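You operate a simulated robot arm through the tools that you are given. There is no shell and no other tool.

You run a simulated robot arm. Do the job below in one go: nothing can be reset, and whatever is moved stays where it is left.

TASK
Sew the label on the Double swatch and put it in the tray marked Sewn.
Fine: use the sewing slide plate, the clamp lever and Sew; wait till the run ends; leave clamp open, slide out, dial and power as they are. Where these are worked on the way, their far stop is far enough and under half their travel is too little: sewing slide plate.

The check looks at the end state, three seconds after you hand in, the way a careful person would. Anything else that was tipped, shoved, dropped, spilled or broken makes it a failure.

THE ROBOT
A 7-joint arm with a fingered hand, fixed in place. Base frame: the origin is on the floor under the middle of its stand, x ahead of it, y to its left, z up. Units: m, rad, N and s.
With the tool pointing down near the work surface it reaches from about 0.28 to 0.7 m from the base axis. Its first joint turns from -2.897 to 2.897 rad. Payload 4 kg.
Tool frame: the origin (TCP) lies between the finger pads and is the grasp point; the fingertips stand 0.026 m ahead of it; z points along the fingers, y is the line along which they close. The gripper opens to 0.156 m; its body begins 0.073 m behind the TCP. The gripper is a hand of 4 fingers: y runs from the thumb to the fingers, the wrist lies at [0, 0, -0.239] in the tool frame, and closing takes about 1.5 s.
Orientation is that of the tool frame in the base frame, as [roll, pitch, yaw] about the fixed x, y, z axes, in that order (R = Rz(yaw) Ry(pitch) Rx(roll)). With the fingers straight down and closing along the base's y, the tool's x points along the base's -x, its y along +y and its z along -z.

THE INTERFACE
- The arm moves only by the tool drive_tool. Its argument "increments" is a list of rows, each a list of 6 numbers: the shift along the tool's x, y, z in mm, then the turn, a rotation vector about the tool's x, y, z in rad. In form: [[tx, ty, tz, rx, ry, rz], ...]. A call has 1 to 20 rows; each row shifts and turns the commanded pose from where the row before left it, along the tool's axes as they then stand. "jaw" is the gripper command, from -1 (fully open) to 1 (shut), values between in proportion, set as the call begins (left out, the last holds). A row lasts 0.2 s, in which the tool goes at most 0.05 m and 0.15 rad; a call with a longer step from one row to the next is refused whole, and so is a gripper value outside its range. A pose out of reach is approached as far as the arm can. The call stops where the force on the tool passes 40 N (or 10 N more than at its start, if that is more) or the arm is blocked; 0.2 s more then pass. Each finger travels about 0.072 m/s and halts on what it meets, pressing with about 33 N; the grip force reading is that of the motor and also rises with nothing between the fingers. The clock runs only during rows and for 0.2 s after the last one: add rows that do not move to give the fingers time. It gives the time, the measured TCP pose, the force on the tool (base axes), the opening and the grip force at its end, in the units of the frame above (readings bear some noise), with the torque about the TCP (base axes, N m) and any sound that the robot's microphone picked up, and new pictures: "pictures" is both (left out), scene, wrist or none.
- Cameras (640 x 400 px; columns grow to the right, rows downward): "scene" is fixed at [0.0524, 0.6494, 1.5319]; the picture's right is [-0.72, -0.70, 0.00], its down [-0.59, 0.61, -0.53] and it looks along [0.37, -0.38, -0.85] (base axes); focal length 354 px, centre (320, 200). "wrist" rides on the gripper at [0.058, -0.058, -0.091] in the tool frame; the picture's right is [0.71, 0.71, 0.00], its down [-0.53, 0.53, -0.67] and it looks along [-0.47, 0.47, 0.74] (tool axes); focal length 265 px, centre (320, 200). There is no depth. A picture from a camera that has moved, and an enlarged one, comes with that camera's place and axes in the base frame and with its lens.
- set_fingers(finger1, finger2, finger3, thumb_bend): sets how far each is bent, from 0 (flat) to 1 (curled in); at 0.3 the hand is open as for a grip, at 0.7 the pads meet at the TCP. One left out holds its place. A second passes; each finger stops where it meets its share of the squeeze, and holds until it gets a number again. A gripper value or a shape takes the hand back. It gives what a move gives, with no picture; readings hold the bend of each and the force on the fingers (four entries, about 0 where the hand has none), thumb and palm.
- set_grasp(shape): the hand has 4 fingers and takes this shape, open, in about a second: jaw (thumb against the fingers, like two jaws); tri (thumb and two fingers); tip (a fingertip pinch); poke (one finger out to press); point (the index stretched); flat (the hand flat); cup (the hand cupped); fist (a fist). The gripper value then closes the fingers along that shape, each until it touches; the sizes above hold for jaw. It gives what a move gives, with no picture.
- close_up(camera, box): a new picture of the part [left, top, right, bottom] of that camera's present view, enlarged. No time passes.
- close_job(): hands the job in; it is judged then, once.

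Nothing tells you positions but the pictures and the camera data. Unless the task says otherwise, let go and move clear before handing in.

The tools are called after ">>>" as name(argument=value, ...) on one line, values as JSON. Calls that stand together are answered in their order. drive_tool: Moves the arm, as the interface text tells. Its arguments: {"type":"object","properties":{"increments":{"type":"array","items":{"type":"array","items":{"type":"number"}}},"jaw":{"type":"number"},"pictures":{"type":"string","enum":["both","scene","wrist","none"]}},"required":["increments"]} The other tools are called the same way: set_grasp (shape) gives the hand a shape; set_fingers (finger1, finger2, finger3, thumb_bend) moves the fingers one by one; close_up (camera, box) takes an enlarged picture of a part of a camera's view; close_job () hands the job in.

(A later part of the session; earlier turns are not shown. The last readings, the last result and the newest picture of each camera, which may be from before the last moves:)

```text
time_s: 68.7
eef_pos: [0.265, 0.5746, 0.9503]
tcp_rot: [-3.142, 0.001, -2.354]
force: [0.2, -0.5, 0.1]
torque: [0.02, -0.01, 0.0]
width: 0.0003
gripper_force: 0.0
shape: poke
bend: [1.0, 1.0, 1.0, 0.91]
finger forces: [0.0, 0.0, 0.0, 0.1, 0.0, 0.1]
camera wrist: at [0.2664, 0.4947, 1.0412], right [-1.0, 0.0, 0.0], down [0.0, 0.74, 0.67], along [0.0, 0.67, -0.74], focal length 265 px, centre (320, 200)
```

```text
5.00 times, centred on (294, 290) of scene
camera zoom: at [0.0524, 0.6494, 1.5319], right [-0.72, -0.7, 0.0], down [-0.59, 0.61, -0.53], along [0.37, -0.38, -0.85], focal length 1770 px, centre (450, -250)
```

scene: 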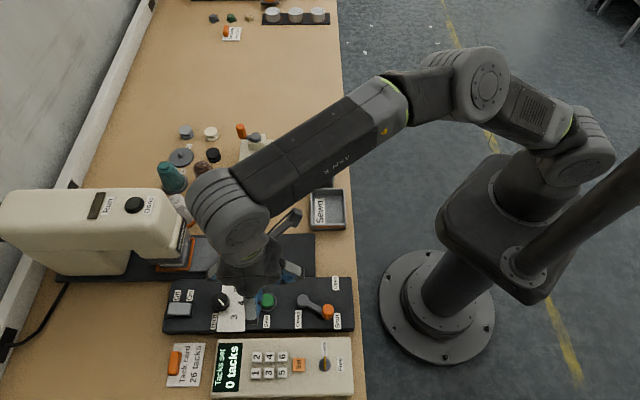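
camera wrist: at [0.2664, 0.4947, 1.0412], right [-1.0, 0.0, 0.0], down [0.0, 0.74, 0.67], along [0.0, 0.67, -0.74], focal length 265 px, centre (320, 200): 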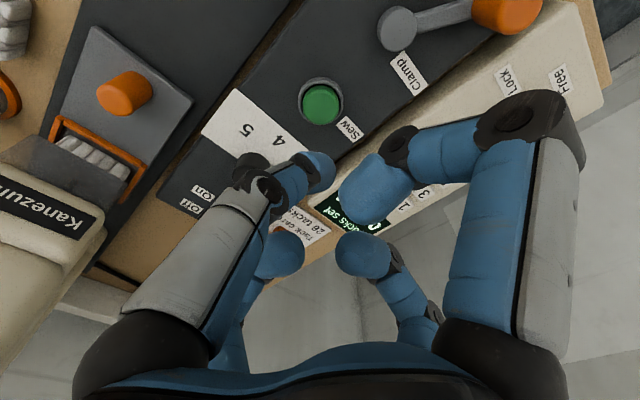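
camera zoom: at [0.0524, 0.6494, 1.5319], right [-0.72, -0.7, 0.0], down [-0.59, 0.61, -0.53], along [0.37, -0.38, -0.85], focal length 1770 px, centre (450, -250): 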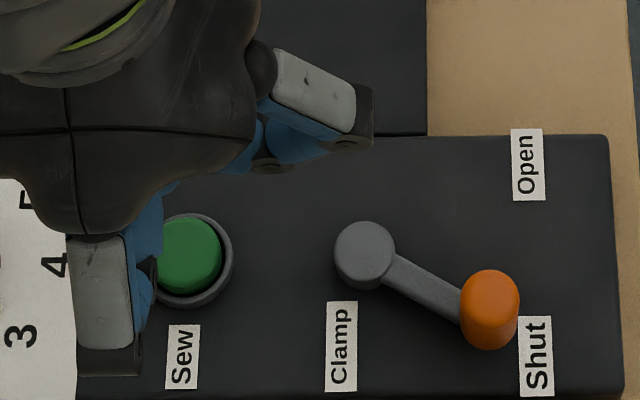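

The lever is at Shut and the poking tip is centred over Sew (button top about z 0.840). I'll descend close and then press gently in small steps.

>>> drive_tool(increments=[[0, 0, 35, 0, 0, 0], [0, 0, 30, 0, 0, 0], [0, 0, 0, 0, 0, 0]], pictures="both")

>>> close_up(camera="wrist", box=[200, 60, 440, 210])

>>> close_up(camera="scene", box=[230, 250, 358, 330])

```text
time_s: 69.5
eef_pos: [0.2646, 0.575, 0.8857]
tcp_rot: [-3.141, 0.0, -2.353]
force: [0.7, 0.5, -0.8]
torque: [0.02, -0.01, -0.04]
width: 0.0001
gripper_force: 0.0
shape: poke
bend: [1.0, 1.0, 1.0, 0.91]
finger forces: [0.0, 0.0, 0.1, 0.1, 0.0, 0.0]
camera wrist: at [0.2651, 0.4934, 0.9765], right [-1.0, 0.0, 0.0], down [0.0, 0.74, 0.67], along [0.0, 0.67, -0.74], focal length 265 px, centre (320, 200)
```

scene: 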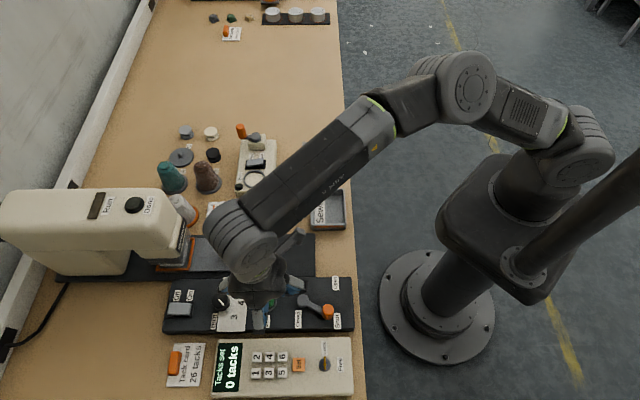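
wrist: 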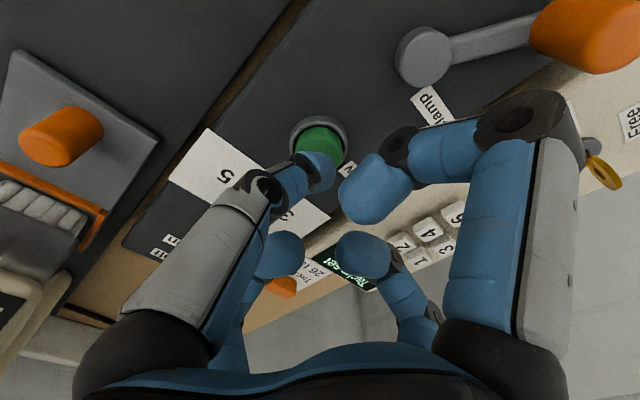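

```text
2.67 times, centred on (320, 135) of wrist
camera zoom: at [0.2651, 0.4934, 0.9765], right [-1.0, 0.0, 0.0], down [0.0, 0.74, 0.67], along [0.0, 0.67, -0.74], focal length 708 px, centre (320, 373)
```

zoom: 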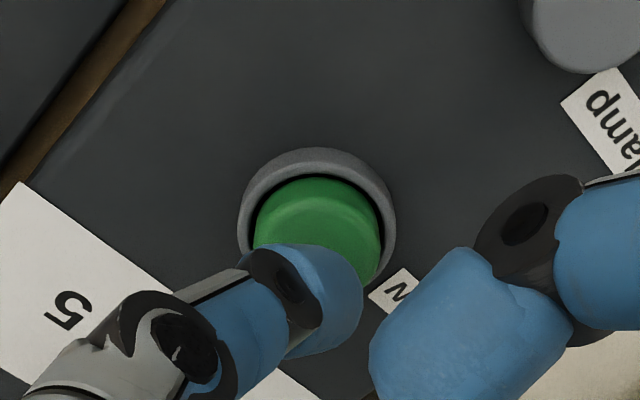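

```text
5.00 times, centred on (294, 290) of scene
camera zoom: at [0.0524, 0.6494, 1.5319], right [-0.72, -0.7, 0.0], down [-0.59, 0.61, -0.53], along [0.37, -0.38, -0.85], focal length 1770 px, centre (450, -250)
```

zoom: 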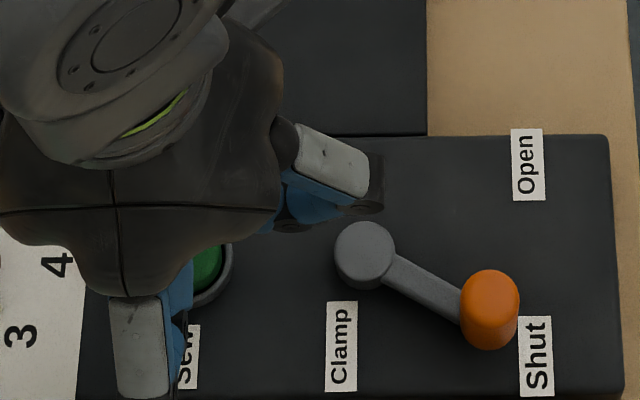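

The tip is over the button. I'll press down in small steps and watch the force, sound and Run lamp.

>>> drive_tool(increments=[[0, 0, 5, 0, 0, 0], [0, 0, 4, 0, 0, 0], [0, 0, 0, 0, 0, 0]], pictures="none")

>>> drive_tool(increments=[[0, 0, 2, 0, 0, 0], [0, 0, 2, 0, 0, 0], [0, 0, 0, 0, 0, 0]], pictures="scene")

```text
time_s: 70.3
eef_pos: [0.2645, 0.5749, 0.8757]
tcp_rot: [3.14, -0.001, -2.353]
force: [0.2, 0.6, 0.2]
torque: [-0.01, 0.01, 0.01]
width: 0.0
gripper_force: 0.0
shape: poke
bend: [1.0, 1.0, 1.0, 0.91]
finger forces: [0.0, 0.0, 0.0, 0.0, 0.0, 0.1]
```

```text
time_s: 71.1
eef_pos: [0.2644, 0.5772, 0.8702]
tcp_rot: [-3.141, -0.001, -2.352]
force: [-0.1, -0.8, 2.4]
torque: [-0.02, 0.02, 0.01]
width: 0.0
gripper_force: 0.0
shape: poke
bend: [1.0, 1.0, 1.0, 0.91]
finger forces: [0.0, 0.0, 0.0, 0.0, 2.0, 0.0]
```

scene: 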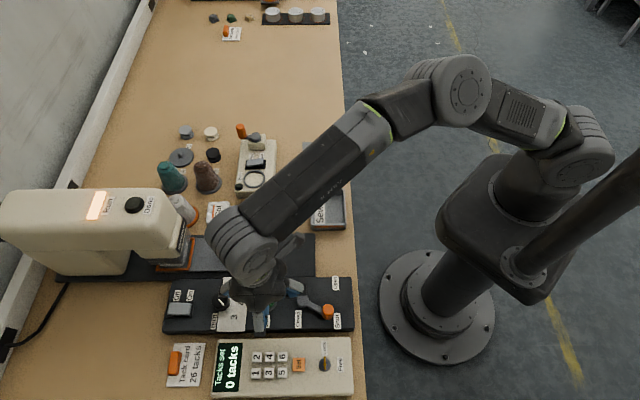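

The Run lamp has lit, so sewing has started. I'll lift off the button and wait, watching for the Done lamp.

>>> drive_tool(increments=[[0, 0, -10, 0, 0, 0], [0, 0, -40, 0, 0, 0], [0, 0, -40, 0, 0, 0], [0, 0, 0, 0, 0, 0], [0, 0, 0, 0, 0, 0], [0, 0, 0, 0, 0, 0], [0, 0, 0, 0, 0, 0], [0, 0, 0, 0, 0, 0], [0, 0, 0, 0, 0, 0], [0, 0, 0, 0, 0, 0]], pictures="scene")

>>> close_up(camera="scene", box=[40, 170, 280, 320])

```text
time_s: 73.3
eef_pos: [0.2637, 0.5753, 0.9607]
tcp_rot: [-3.141, 0.0, -2.354]
force: [0.3, -0.1, 1.3]
torque: [-0.02, 0.02, 0.0]
width: 0.0
gripper_force: 0.1
shape: poke
bend: [1.0, 1.0, 1.0, 0.91]
finger forces: [0.0, 0.1, 0.1, 0.1, 0.0, 0.1]
```

scene: 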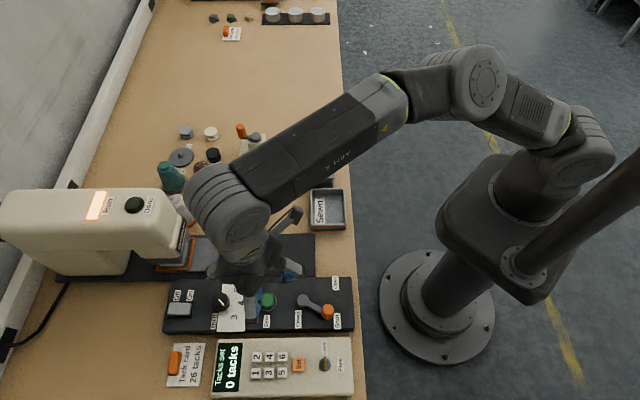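

```text
2.67 times, centred on (160, 245) of scene
camera zoom: at [0.0524, 0.6494, 1.5319], right [-0.72, -0.7, 0.0], down [-0.59, 0.61, -0.53], along [0.37, -0.38, -0.85], focal length 944 px, centre (747, 80)
```

zoom: 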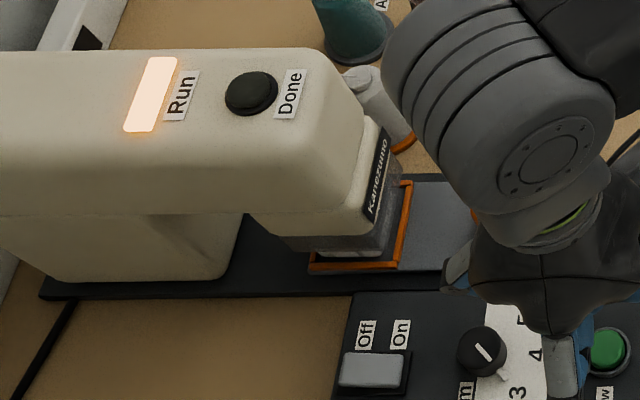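

Still running. I'll wait with the arm still and poll the lamps.

>>> drive_tool(increments=[[0, 0, 0, 0, 0, 0], [0, 0, 0, 0, 0, 0], [0, 0, 0, 0, 0, 0], [0, 0, 0, 0, 0, 0], [0, 0, 0, 0, 0, 0], [0, 0, 0, 0, 0, 0], [0, 0, 0, 0, 0, 0], [0, 0, 0, 0, 0, 0], [0, 0, 0, 0, 0, 0], [0, 0, 0, 0, 0, 0], [0, 0, 0, 0, 0, 0], [0, 0, 0, 0, 0, 0], [0, 0, 0, 0, 0, 0], [0, 0, 0, 0, 0, 0], [0, 0, 0, 0, 0, 0], [0, 0, 0, 0, 0, 0], [0, 0, 0, 0, 0, 0], [0, 0, 0, 0, 0, 0], [0, 0, 0, 0, 0, 0], [0, 0, 0, 0, 0, 0]], pictures="scene")

>>> close_up(camera="scene", box=[40, 170, 280, 320])

```text
time_s: 77.5
eef_pos: [0.263, 0.5757, 0.9622]
tcp_rot: [-3.141, 0.0, -2.354]
force: [-0.3, 0.6, 0.0]
torque: [-0.03, 0.0, 0.03]
width: 0.0
gripper_force: 0.0
shape: poke
bend: [1.0, 1.0, 1.0, 0.91]
finger forces: [0.1, 0.0, 0.0, 0.0, 0.0, 0.1]
```

scene: 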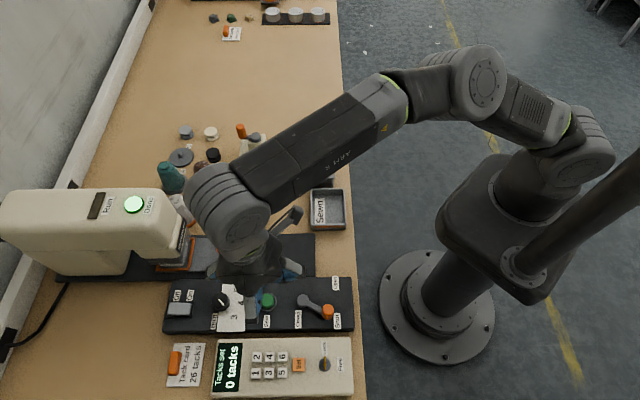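

```text
2.67 times, centred on (160, 245) of scene
camera zoom: at [0.0524, 0.6494, 1.5319], right [-0.72, -0.7, 0.0], down [-0.59, 0.61, -0.53], along [0.37, -0.38, -0.85], focal length 944 px, centre (747, 80)
```

zoom: 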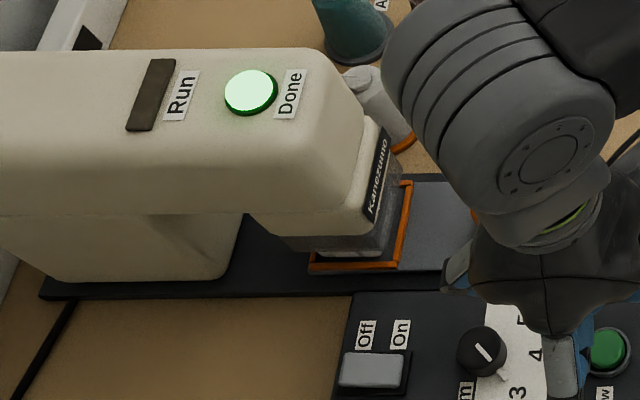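

The Done lamp is green and Run is off, so the run has ended. Next I'll open the clamp: form the thumb and finger-2 cage and move above the lever knob at Shut.

>>> set_fingers(finger2=0.56, thumb_bend=0.56)

>>> drive_tool(increments=[[39, 7.4, 0, 0, 0, 0], [39, 7.4, 0, 0, 0, 0], [39, 7.4, 0, 0, 0, 0], [0, 0, 0, 0, 0, 0], [0, 0, 0, 0, 0, 0]], pictures="both")

>>> close_up(camera="wrist", box=[200, 40, 440, 190])

>>> close_up(camera="scene", box=[250, 260, 378, 340])

```text
time_s: 78.5
eef_pos: [0.2637, 0.5757, 0.961]
tcp_rot: [3.141, 0.0, -2.353]
force: [0.5, -0.1, -0.4]
torque: [0.0, -0.03, 0.01]
width: 0.0468
gripper_force: 0.1
shape: fingers
bend: [1.0, 0.56, 1.0, 0.56]
finger forces: [0.0, 0.1, 0.0, 0.1, 0.1, 0.1]
```

```text
time_s: 79.7
eef_pos: [0.1664, 0.5096, 0.9623]
tcp_rot: [3.141, 0.0, -2.353]
force: [0.0, -0.6, -0.7]
torque: [-0.03, -0.01, 0.03]
width: 0.0468
gripper_force: 0.0
shape: fingers
bend: [1.0, 0.56, 1.0, 0.56]
finger forces: [0.0, 0.1, 0.0, 0.0, 0.0, 0.0]
camera wrist: at [0.1669, 0.4278, 1.0527], right [-1.0, 0.0, 0.0], down [0.0, 0.74, 0.67], along [0.0, 0.67, -0.74], focal length 265 px, centre (320, 200)
```

scene: 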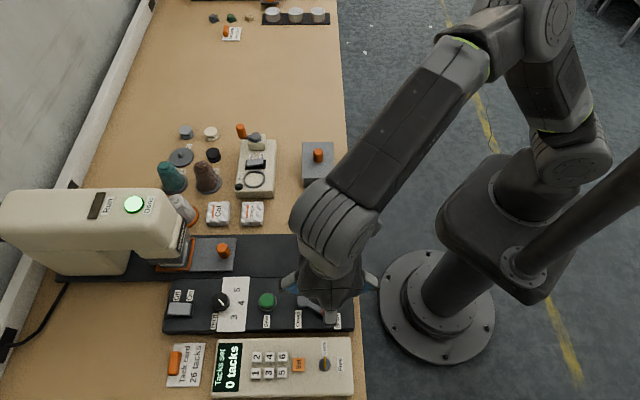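
wrist: 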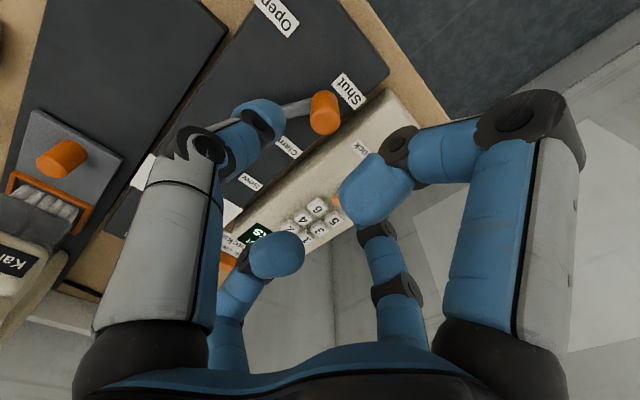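

```text
2.67 times, centred on (320, 115) of wrist
camera zoom: at [0.1669, 0.4278, 1.0527], right [-1.0, 0.0, 0.0], down [0.0, 0.74, 0.67], along [0.0, 0.67, -0.74], focal length 708 px, centre (320, 427)
```

zoom: 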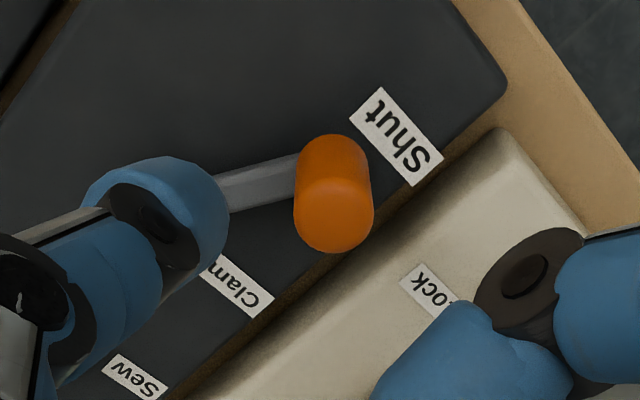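

```text
5.00 times, centred on (314, 300) of scene
camera zoom: at [0.0524, 0.6494, 1.5319], right [-0.72, -0.7, 0.0], down [-0.59, 0.61, -0.53], along [0.37, -0.38, -0.85], focal length 1770 px, centre (350, -300)
```

zoom: 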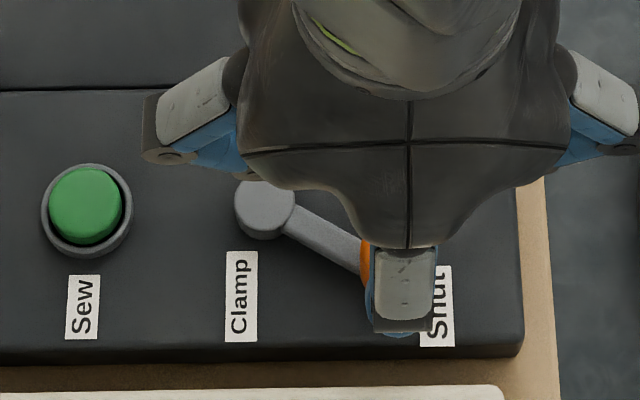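

The knob lies about 5 mm off the tool axis, inside the cage. I'll descend around it and pull it back towards Open with finger 2.

>>> drive_tool(increments=[[0, 2, 35, 0, 0, 0], [0, 0, 30, 0, 0, 0], [0, 0, 17, 0, 0, 0], [0, 0, 0, 0, 0, 0]], pictures="wrist")

>>> drive_tool(increments=[[0, -6, 0, 0, 0, 0], [0, -6, 0, 0, 0, 0], [0, -6, 0, 0, 0, 0], [0, -6, 0, 0, 0, 0], [0, 0, 0, 0, 0, 0]], pictures="both")

```text
time_s: 80.7
eef_pos: [0.1652, 0.51, 0.8782]
tcp_rot: [-3.141, 0.002, -2.355]
force: [-0.9, 0.2, 0.5]
torque: [-0.02, 0.0, 0.02]
width: 0.0467
gripper_force: 0.0
shape: fingers
bend: [1.0, 0.56, 1.0, 0.56]
finger forces: [0.0, 0.0, 0.0, 0.0, 0.0, 0.0]
camera wrist: at [0.166, 0.4291, 0.9696], right [-1.0, 0.0, 0.0], down [0.0, 0.74, 0.67], along [0.0, 0.67, -0.74], focal length 265 px, centre (320, 200)
```

wrist: 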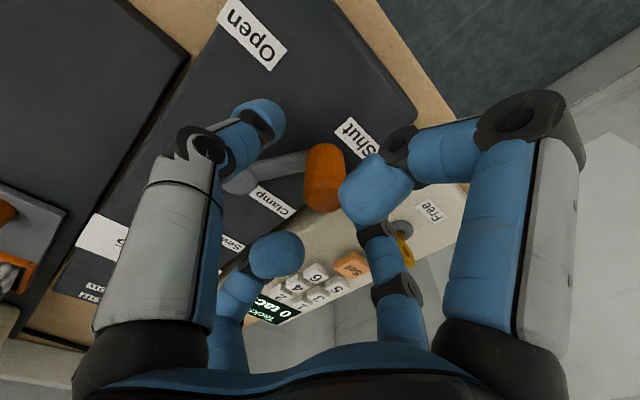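

```text
time_s: 81.9
eef_pos: [0.1814, 0.4926, 0.8792]
tcp_rot: [-3.141, 0.0, -2.352]
force: [-3.3, 0.3, 0.1]
torque: [0.02, 0.1, 0.04]
width: 0.0469
gripper_force: 0.7
shape: fingers
bend: [1.0, 0.54, 1.0, 0.56]
finger forces: [0.0, 2.0, 0.0, 0.0, 0.1, 0.0]
camera wrist: at [0.1819, 0.4111, 0.9703], right [-1.0, 0.0, 0.0], down [0.0, 0.74, 0.67], along [0.0, 0.67, -0.74], focal length 265 px, centre (320, 200)
```

scene: 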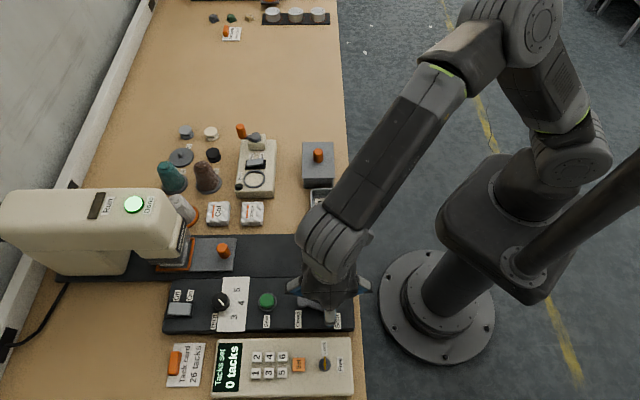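
wrist: 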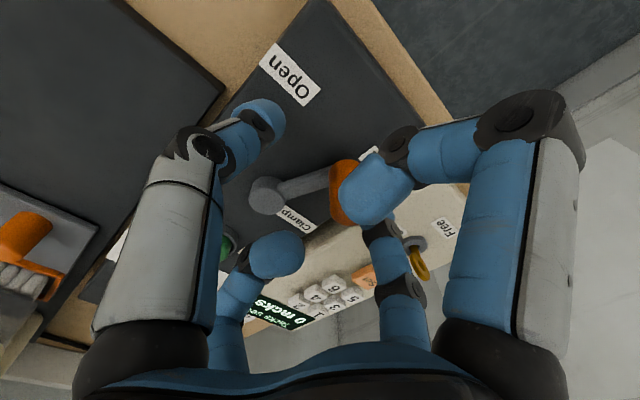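

Finger 2 is pulling the lever back. I'll continue towards Open.

>>> drive_tool(increments=[[0, -6, 0, 0, 0, 0], [0, -6, 0, 0, 0, 0], [0, -6, 0, 0, 0, 0], [0, -6, 0, 0, 0, 0], [0, -6, 0, 0, 0, 0], [0, -6, 0, 0, 0, 0], [0, 0, 0, 0, 0, 0]], pictures="both")

>>> close_up(camera="wrist", box=[200, 60, 440, 210])

```text
time_s: 83.5
eef_pos: [0.2067, 0.4662, 0.8803]
tcp_rot: [3.141, 0.001, -2.353]
force: [-0.2, 0.4, 0.5]
torque: [0.01, 0.0, -0.04]
width: 0.0467
gripper_force: 0.1
shape: fingers
bend: [1.0, 0.56, 1.0, 0.56]
finger forces: [0.0, 0.0, 0.0, 0.0, 0.0, 0.1]
camera wrist: at [0.2083, 0.3855, 0.9703], right [-1.0, 0.0, 0.0], down [0.0, 0.74, 0.67], along [0.0, 0.67, -0.74], focal length 265 px, centre (320, 200)
```

scene: 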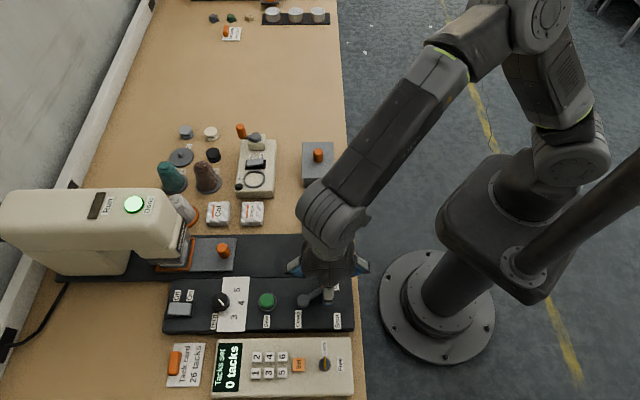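
wrist: 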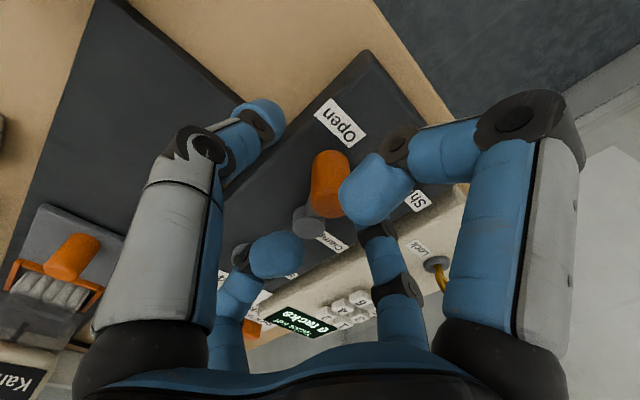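

```text
2.67 times, centred on (320, 135) of wrist
camera zoom: at [0.2083, 0.3855, 0.9703], right [-1.0, 0.0, 0.0], down [0.0, 0.74, 0.67], along [0.0, 0.67, -0.74], focal length 708 px, centre (320, 373)
```

zoom: 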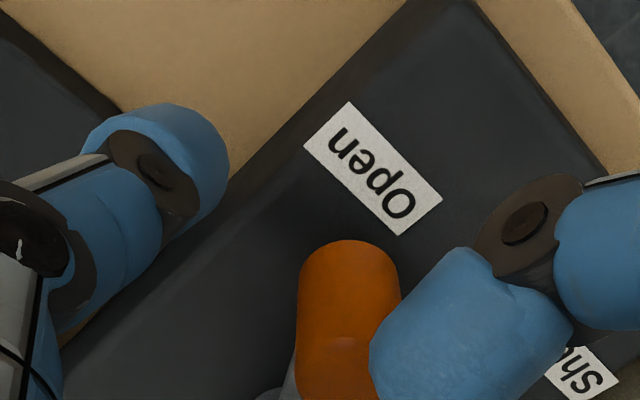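

The lever has snapped back to Open. I'll rise and confirm that, then find which finger points towards the machine so I can hook the slide knob from its far side.

>>> drive_tool(increments=[[0, 0, -35, 0, 0, 0], [0, 0, -40, 0, 0, 0], [0, 0, 0, 0, 0, 0]], pictures="none")

>>> set_grasp(shape="jaw")

>>> set_grasp(shape="poke")

>>> set_fingers(finger3=0.4)

>>> drive_tool(increments=[[-30, -15, 0, 0, 0, 0], [-30, -15, 0, 0, 0, 0], [0, 0, 0, 0, 0, 0]], pictures="both")

>>> close_up(camera="scene", box=[200, 190, 360, 290])

>>> close_up(camera="scene", box=[250, 260, 378, 340])

```text
time_s: 84.3
eef_pos: [0.2096, 0.4672, 0.955]
tcp_rot: [-3.142, 0.001, -2.352]
force: [-0.3, -0.2, -0.4]
torque: [-0.05, 0.03, 0.01]
width: 0.0466
gripper_force: 0.0
shape: fingers
bend: [1.0, 0.56, 1.0, 0.56]
finger forces: [0.1, 0.0, 0.0, 0.0, 0.0, 0.0]
```

```text
time_s: 85.2
eef_pos: [0.2091, 0.4661, 0.9535]
tcp_rot: [3.14, -0.002, -2.353]
force: [-0.1, 0.8, -0.1]
torque: [0.0, 0.04, 0.02]
width: 0.1558
gripper_force: 0.0
shape: jaw
bend: [0.3, 0.3, 0.3, 0.3]
finger forces: [0.0, 0.0, 0.1, 0.0, 0.0, 0.0]
```

```text
time_s: 86.1
eef_pos: [0.2093, 0.4669, 0.9542]
tcp_rot: [3.14, 0.0, -2.353]
force: [0.4, -0.3, 0.5]
torque: [-0.01, 0.01, 0.01]
width: 0.0
gripper_force: 0.1
shape: poke
bend: [1.0, 1.0, 1.0, 0.91]
finger forces: [0.0, 0.0, 0.0, 0.0, 0.0, 0.0]
```

```text
time_s: 87.1
eef_pos: [0.2089, 0.4663, 0.9534]
tcp_rot: [-3.141, 0.0, -2.351]
force: [0.8, 0.0, -0.6]
torque: [0.0, 0.01, -0.04]
width: 0.0297
gripper_force: 0.1
shape: fingers
bend: [1.0, 1.0, 0.4, 0.91]
finger forces: [0.0, 0.1, 0.0, 0.0, 0.0, 0.1]
```

```text
time_s: 87.9
eef_pos: [0.2721, 0.4892, 0.9542]
tcp_rot: [-3.141, 0.0, -2.353]
force: [0.9, 0.4, -0.3]
torque: [0.01, -0.02, 0.0]
width: 0.0299
gripper_force: 0.1
shape: fingers
bend: [1.0, 1.0, 0.4, 0.91]
finger forces: [0.1, 0.1, 0.1, 0.1, 0.0, 0.0]
camera wrist: at [0.2721, 0.4077, 1.0467], right [-1.0, 0.0, 0.0], down [0.0, 0.74, 0.67], along [0.0, 0.67, -0.74], focal length 265 px, centre (320, 200)
```

scene: 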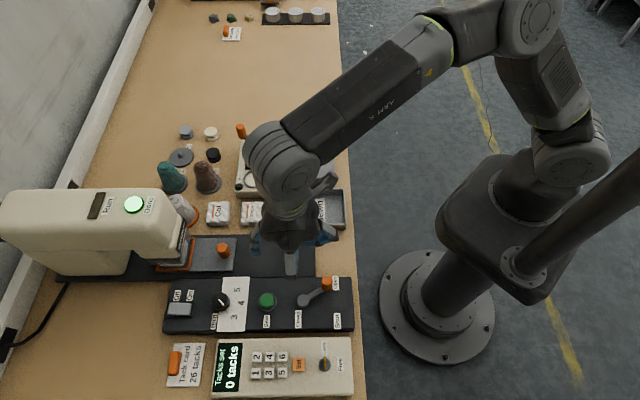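
wrist: 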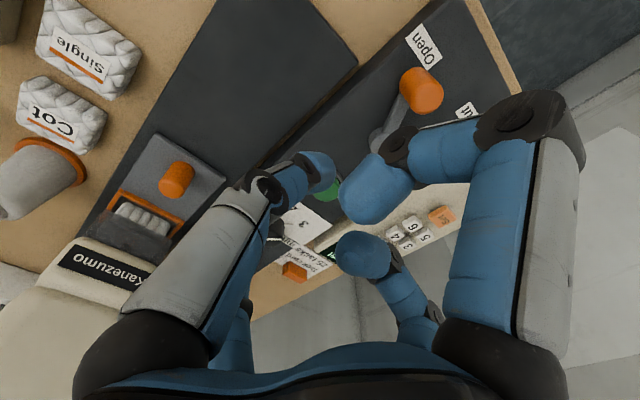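

```text
4.00 times, centred on (280, 240) of scene
camera zoom: at [0.0524, 0.6494, 1.5319], right [-0.72, -0.7, 0.0], down [-0.59, 0.61, -0.53], along [0.37, -0.38, -0.85], focal length 1416 px, centre (480, 40)
```

zoom: 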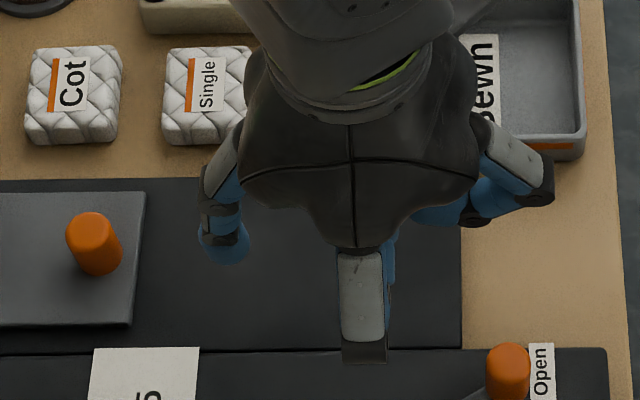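

```text
5.00 times, centred on (314, 300) of scene
camera zoom: at [0.0524, 0.6494, 1.5319], right [-0.72, -0.7, 0.0], down [-0.59, 0.61, -0.53], along [0.37, -0.38, -0.85], focal length 1770 px, centre (350, -300)
```

zoom: 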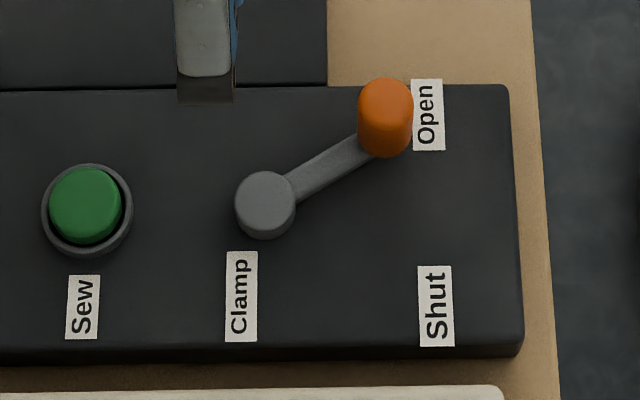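

The clamp is Open, and finger 3 is the one pointing towards the machine. I'll move so finger 3 comes down on the far side of the slide knob.

>>> drive_tool(increments=[[-40, -15, 0, 0, 0, 0], [-40, -15, 0, 0, 0, 0], [-38, -14.7, 0, 0, 0, 0], [0, 0, 30, 0, 0, 0], [0, 0, 0, 0, 0, 0]], pictures="both")

>>> close_up(camera="scene", box=[160, 190, 288, 270])

>>> close_up(camera="wrist", box=[200, 100, 440, 250])

```text
time_s: 89.1
eef_pos: [0.3863, 0.5393, 0.9247]
tcp_rot: [3.142, 0.0, -2.351]
force: [0.5, -0.4, 0.8]
torque: [0.04, -0.02, -0.05]
width: 0.0301
gripper_force: 0.1
shape: fingers
bend: [1.0, 1.0, 0.4, 0.91]
finger forces: [0.0, 0.0, 0.0, 0.0, 0.0, 0.0]
camera wrist: at [0.3863, 0.4582, 1.0154], right [-1.0, 0.0, 0.0], down [0.0, 0.74, 0.67], along [0.0, 0.67, -0.74], focal length 265 px, centre (320, 200)
```

scene: 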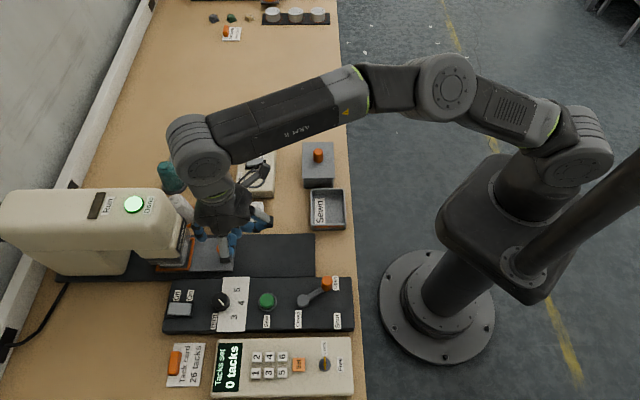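
wrist: 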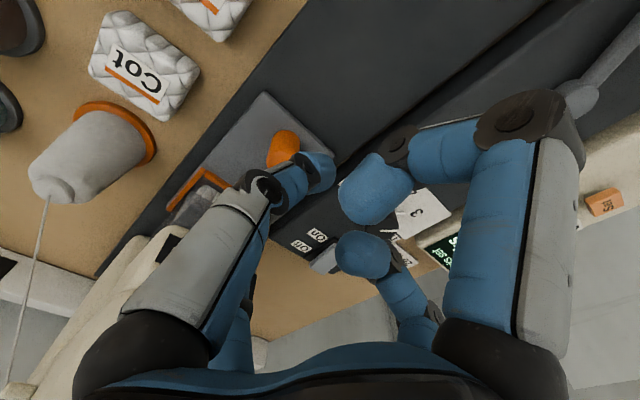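

```text
5.00 times, centred on (224, 230) of scene
camera zoom: at [0.0524, 0.6494, 1.5319], right [-0.72, -0.7, 0.0], down [-0.59, 0.61, -0.53], along [0.37, -0.38, -0.85], focal length 1770 px, centre (800, 50)
```

zoom: 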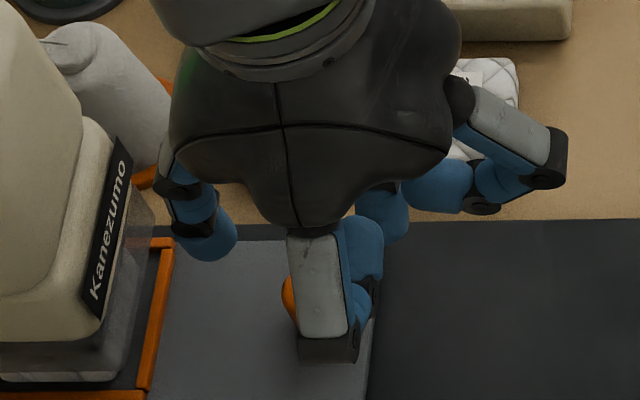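

```text
2.67 times, centred on (320, 175) of wrist
camera zoom: at [0.3863, 0.4582, 1.0154], right [-1.0, 0.0, 0.0], down [0.0, 0.74, 0.67], along [0.0, 0.67, -0.74], focal length 708 px, centre (320, 267)
```

zoom: 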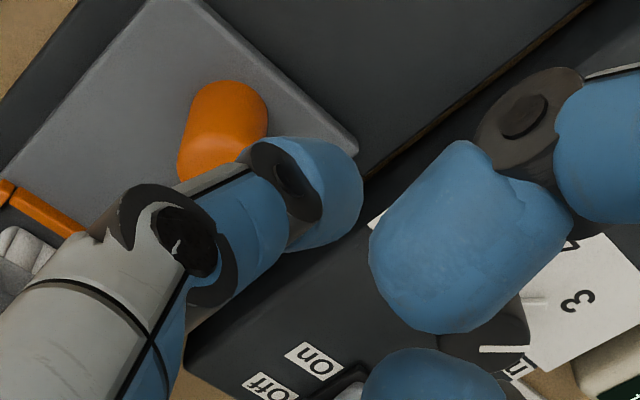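

Finger 3's tip is past the knob with clearance to the guard. I'll shift 5 mm further in and descend so the knob sits between finger 3 and the thumb.

>>> drive_tool(increments=[[-5, -1, 0, 0, 0, 0], [0, 0, 25, 0, 0, 0], [0, 0, 25, 0, 0, 0], [0, 0, 12, 0, 0, 0], [0, 0, 0, 0, 0, 0]], pictures="both")

>>> close_up(camera="scene", box=[160, 190, 288, 270])

>>> close_up(camera="wrist", box=[200, 100, 440, 250])

```text
time_s: 90.3
eef_pos: [0.3902, 0.5428, 0.8647]
tcp_rot: [3.141, 0.0, -2.352]
force: [0.4, -0.4, 0.5]
torque: [0.01, 0.0, 0.04]
width: 0.0299
gripper_force: 0.0
shape: fingers
bend: [1.0, 1.0, 0.4, 0.91]
finger forces: [0.1, 0.0, 0.1, 0.0, 0.0, 0.0]
camera wrist: at [0.3915, 0.4617, 0.9543], right [-1.0, 0.0, 0.0], down [0.0, 0.74, 0.67], along [0.0, 0.67, -0.74], focal length 265 px, centre (320, 200)
```

scene: 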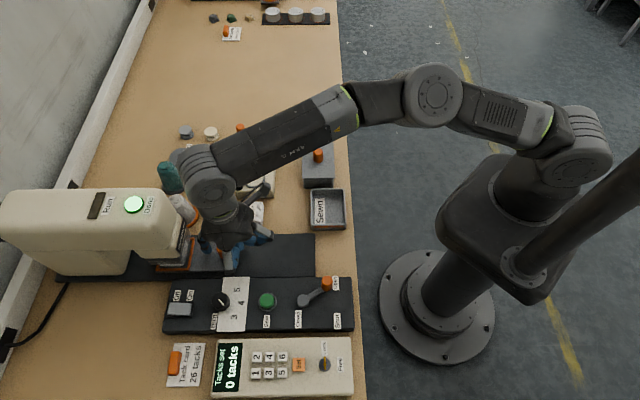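
wrist: 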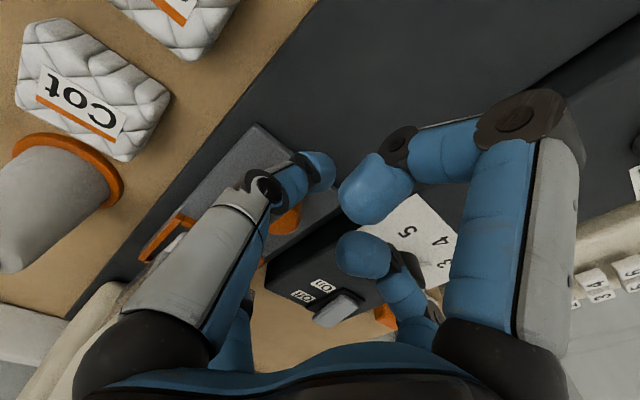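

```text
5.00 times, centred on (224, 230) of scene
camera zoom: at [0.0524, 0.6494, 1.5319], right [-0.72, -0.7, 0.0], down [-0.59, 0.61, -0.53], along [0.37, -0.38, -0.85], focal length 1770 px, centre (800, 50)
```

zoom: 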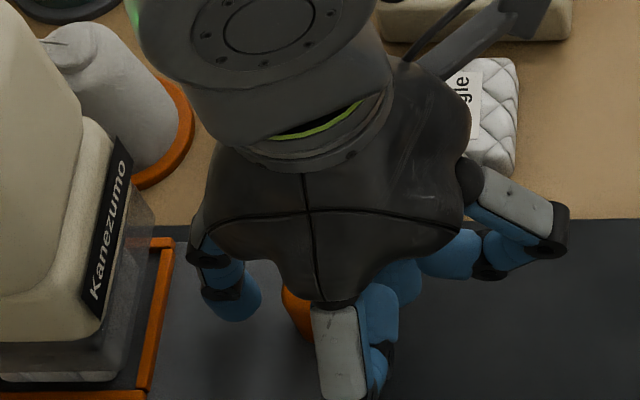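

```text
2.67 times, centred on (320, 175) of wrist
camera zoom: at [0.3915, 0.4617, 0.9543], right [-1.0, 0.0, 0.0], down [0.0, 0.74, 0.67], along [0.0, 0.67, -0.74], focal length 708 px, centre (320, 267)
```

zoom: 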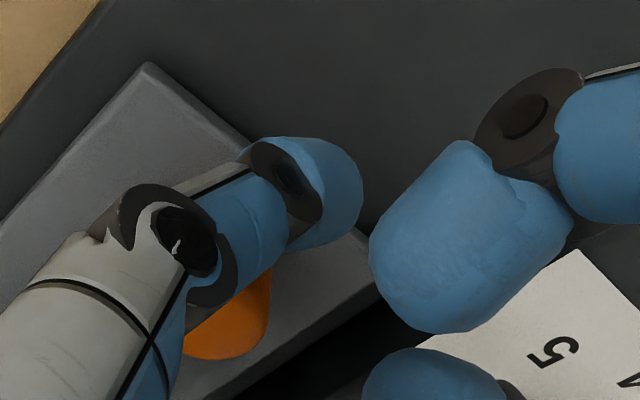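

Finger 3 is on the machine side of the knob. I'll pull the slide out towards the robot.

>>> drive_tool(increments=[[8, 0, 0, 0, 0, 0], [8, 0, 0, 0, 0, 0], [8, 0, 0, 0, 0, 0], [8, 0, 0, 0, 0, 0], [8, 0, 0, 0, 0, 0], [8, 0, 0, 0, 0, 0], [0, 0, 0, 0, 0, 0]], pictures="both")

>>> close_up(camera="scene", box=[150, 190, 310, 290])

```text
time_s: 91.9
eef_pos: [0.3566, 0.5098, 0.8633]
tcp_rot: [-3.14, -0.001, -2.354]
force: [-0.2, -1.2, -0.6]
torque: [0.02, -0.01, -0.01]
width: 0.0299
gripper_force: 0.1
shape: fingers
bend: [1.0, 1.0, 0.39, 0.91]
finger forces: [0.0, 0.0, 0.3, 0.0, 0.0, 0.0]
camera wrist: at [0.3574, 0.4287, 0.954], right [-1.0, 0.0, 0.0], down [0.0, 0.74, 0.67], along [0.0, 0.67, -0.74], focal length 265 px, centre (320, 200)
```

scene: 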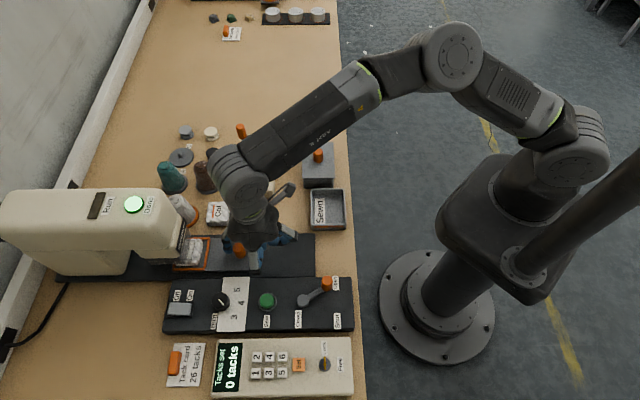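
wrist: 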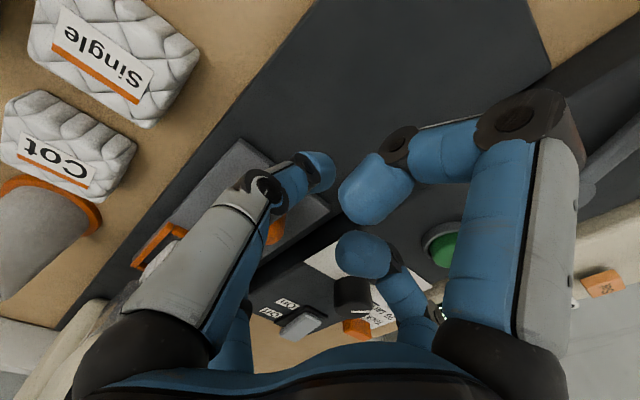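

```text
4.00 times, centred on (230, 240) of scene
camera zoom: at [0.0524, 0.6494, 1.5319], right [-0.72, -0.7, 0.0], down [-0.59, 0.61, -0.53], along [0.37, -0.38, -0.85], focal length 1416 px, centre (680, 40)
```

zoom: 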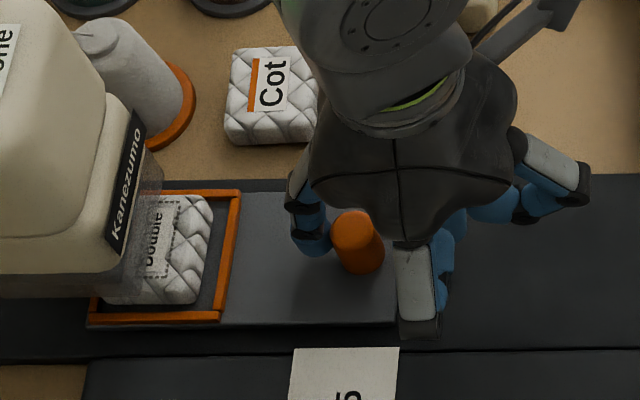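

The slide is coming out, and the label now shows stitching. I'll continue pulling to the outer stop.

>>> drive_tool(increments=[[9, 0, 0, 0, 0, 0], [9, 0, 0, 0, 0, 0], [9, 0, 0, 0, 0, 0], [9, 0, 0, 0, 0, 0], [9, 0, 0, 0, 0, 0], [9, 0, 0, 0, 0, 0], [9, 0, 0, 0, 0, 0], [9, 0, 0, 0, 0, 0], [0, 0, 0, 0, 0, 0]], pictures="both")

>>> close_up(camera="scene", box=[190, 200, 350, 300])

```text
time_s: 93.9
eef_pos: [0.3059, 0.459, 0.8636]
tcp_rot: [3.142, 0.001, -2.354]
force: [-0.5, -0.3, 0.8]
torque: [0.01, 0.0, -0.01]
width: 0.0299
gripper_force: 0.2
shape: fingers
bend: [1.0, 1.0, 0.39, 0.91]
finger forces: [0.0, 0.1, 0.2, 0.0, 0.0, 0.0]
camera wrist: at [0.3063, 0.3783, 0.9541], right [-1.0, 0.0, 0.0], down [0.0, 0.74, 0.67], along [0.0, 0.67, -0.74], focal length 265 px, centre (320, 200)
```

scene: 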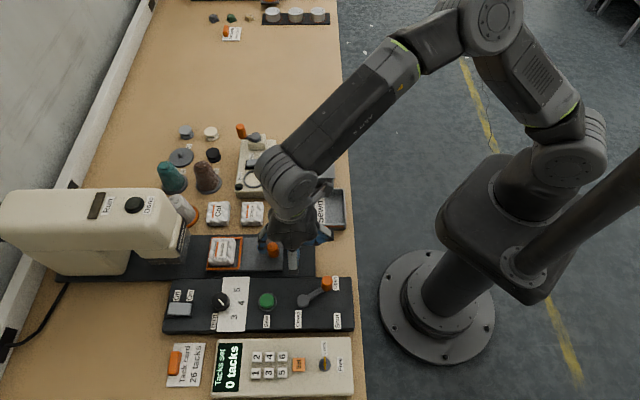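
wrist: 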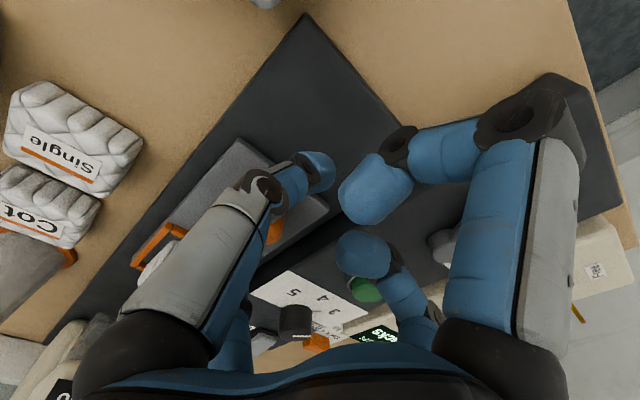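

```text
4.00 times, centred on (270, 250) of scene
camera zoom: at [0.0524, 0.6494, 1.5319], right [-0.72, -0.7, 0.0], down [-0.59, 0.61, -0.53], along [0.37, -0.38, -0.85], focal length 1416 px, centre (520, 0)
```

zoom: 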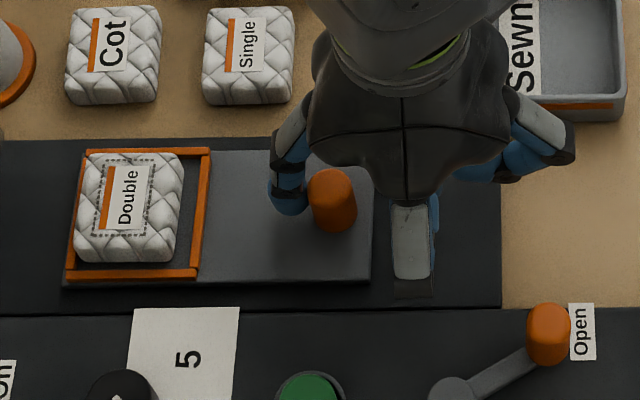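

The Double label is stitched on. I'll raise slightly to stay well above the lever knob, and pull the slide the remaining few centimetres to its outer stop.

>>> drive_tool(increments=[[0, 0, -4, 0, 0, 0], [8, 0, 0, 0, 0, 0], [8, 0, 0, 0, 0, 0], [8, 0, 0, 0, 0, 0], [0, 0, 0, 0, 0, 0]], pictures="scene")

>>> close_up(camera="scene", box=[190, 200, 350, 300])

```text
time_s: 95.1
eef_pos: [0.2884, 0.4416, 0.8663]
tcp_rot: [3.142, 0.001, -2.352]
force: [0.2, -0.6, 0.3]
torque: [0.0, 0.01, -0.02]
width: 0.0301
gripper_force: 0.0
shape: fingers
bend: [1.0, 1.0, 0.4, 0.91]
finger forces: [0.0, 0.1, 0.0, 0.0, 0.0, 0.0]
```

scene: 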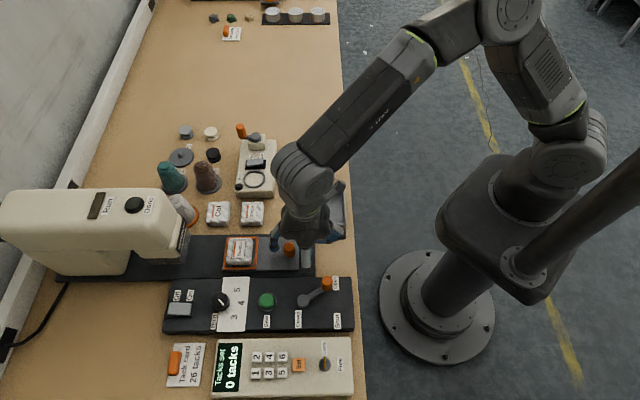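

```text
4.00 times, centred on (270, 250) of scene
camera zoom: at [0.0524, 0.6494, 1.5319], right [-0.72, -0.7, 0.0], down [-0.59, 0.61, -0.53], along [0.37, -0.38, -0.85], focal length 1416 px, centre (520, 0)
```

zoom: 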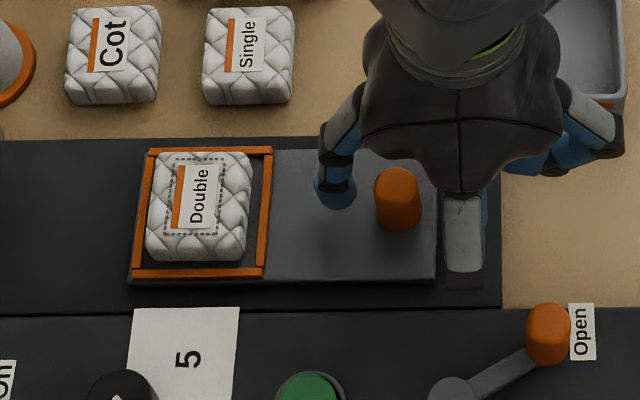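

The slide is back at its original outer position (the knob matches the first picture). I'll raise the hand, re-form the pinch and move above the swatch to pick it up.

>>> drive_tool(increments=[[0, 0, -40, 0, 0, 0], [0, 0, -45, 0, 0, 0], [0, 0, 0, 0, 0, 0]], pictures="none")

>>> set_grasp(shape="jaw")

>>> set_grasp(shape="poke")

>>> set_fingers(finger2=0.52, thumb_bend=0.52)

>>> drive_tool(increments=[[-40, 0, 0, 0, 0, 0], [-40, 0, 0, 0, 0, 0], [-40, 0, 0, 0, 0, 0], [-15, 0, 0, 0, 0, 0], [0, 0, 0, 0, 0, 0]], pictures="both")

>>> close_up(camera="wrist", box=[220, 40, 460, 190])

>>> close_up(camera="scene", box=[210, 220, 306, 280])

```text
time_s: 95.9
eef_pos: [0.2909, 0.4415, 0.9522]
tcp_rot: [3.141, 0.0, -2.353]
force: [-0.3, -0.3, 0.1]
torque: [0.01, 0.03, 0.01]
width: 0.03
gripper_force: 0.0
shape: fingers
bend: [1.0, 1.0, 0.4, 0.91]
finger forces: [0.0, 0.0, 0.1, 0.1, 0.0, 0.0]
```

```text
time_s: 96.8
eef_pos: [0.2895, 0.4422, 0.9516]
tcp_rot: [-3.141, -0.002, -2.354]
force: [0.8, 0.4, 0.2]
torque: [0.01, -0.02, -0.04]
width: 0.1561
gripper_force: 0.0
shape: jaw
bend: [0.3, 0.3, 0.3, 0.3]
finger forces: [0.0, 0.0, 0.0, 0.0, 0.0, 0.1]
```

```text
time_s: 97.7
eef_pos: [0.2906, 0.4423, 0.9516]
tcp_rot: [3.141, 0.0, -2.352]
force: [-0.8, 0.8, -0.1]
torque: [0.05, 0.02, 0.01]
width: 0.0001
gripper_force: 0.0
shape: poke
bend: [1.0, 1.0, 1.0, 0.91]
finger forces: [0.0, 0.1, 0.1, 0.0, 0.0, 0.1]
```

```text
time_s: 98.7
eef_pos: [0.2907, 0.4423, 0.9515]
tcp_rot: [-3.141, 0.0, -2.353]
force: [0.3, -0.3, -0.3]
torque: [-0.01, 0.02, 0.02]
width: 0.0521
gripper_force: 0.0
shape: fingers
bend: [1.0, 0.52, 1.0, 0.52]
finger forces: [0.1, 0.0, 0.0, 0.0, 0.0, 0.0]
```

```text
time_s: 99.9
eef_pos: [0.3822, 0.5362, 0.9523]
tcp_rot: [-3.141, 0.0, -2.351]
force: [0.4, 0.3, 0.3]
torque: [-0.01, 0.0, 0.01]
width: 0.052
gripper_force: 0.1
shape: fingers
bend: [1.0, 0.52, 1.0, 0.52]
finger forces: [0.0, 0.0, 0.0, 0.0, 0.0, 0.0]
camera wrist: at [0.3832, 0.4556, 1.0429], right [-1.0, 0.0, 0.0], down [0.0, 0.74, 0.67], along [0.0, 0.67, -0.74], focal length 265 px, centre (320, 200)
```

scene: 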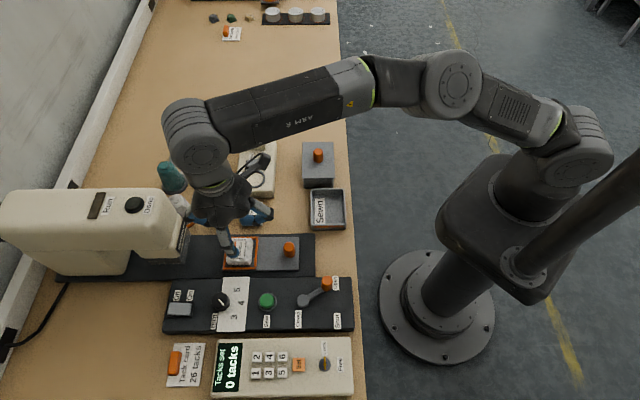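
wrist: 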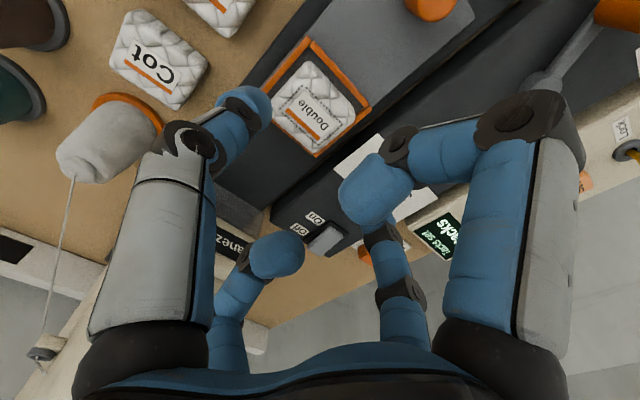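

```text
2.67 times, centred on (340, 115) of wrist
camera zoom: at [0.3832, 0.4556, 1.0429], right [-1.0, 0.0, 0.0], down [0.0, 0.74, 0.67], along [0.0, 0.67, -0.74], focal length 708 px, centre (267, 427)
```

zoom: 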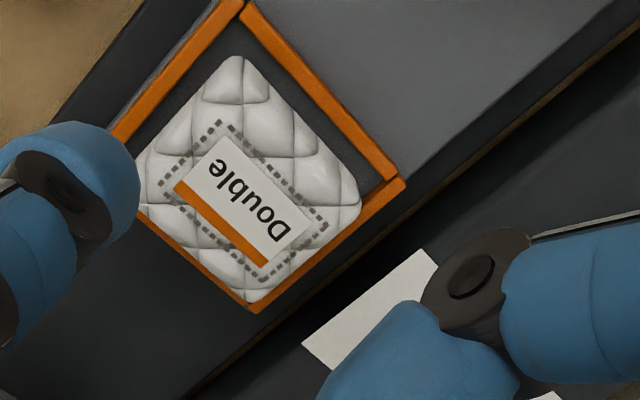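

```text
6.67 times, centred on (258, 250) of scene
camera zoom: at [0.0524, 0.6494, 1.5319], right [-0.72, -0.7, 0.0], down [-0.59, 0.61, -0.53], along [0.37, -0.38, -0.85], focal length 2360 px, centre (733, -133)
```

zoom: 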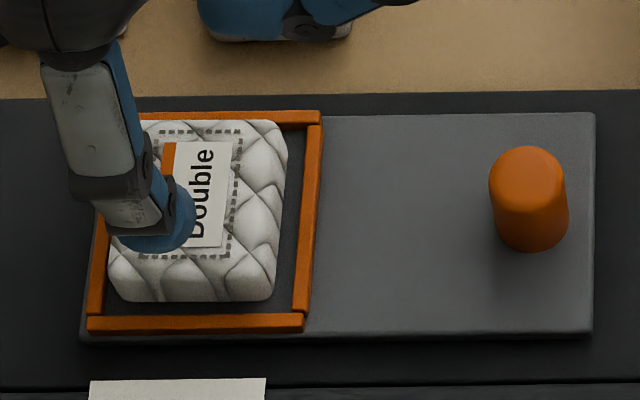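

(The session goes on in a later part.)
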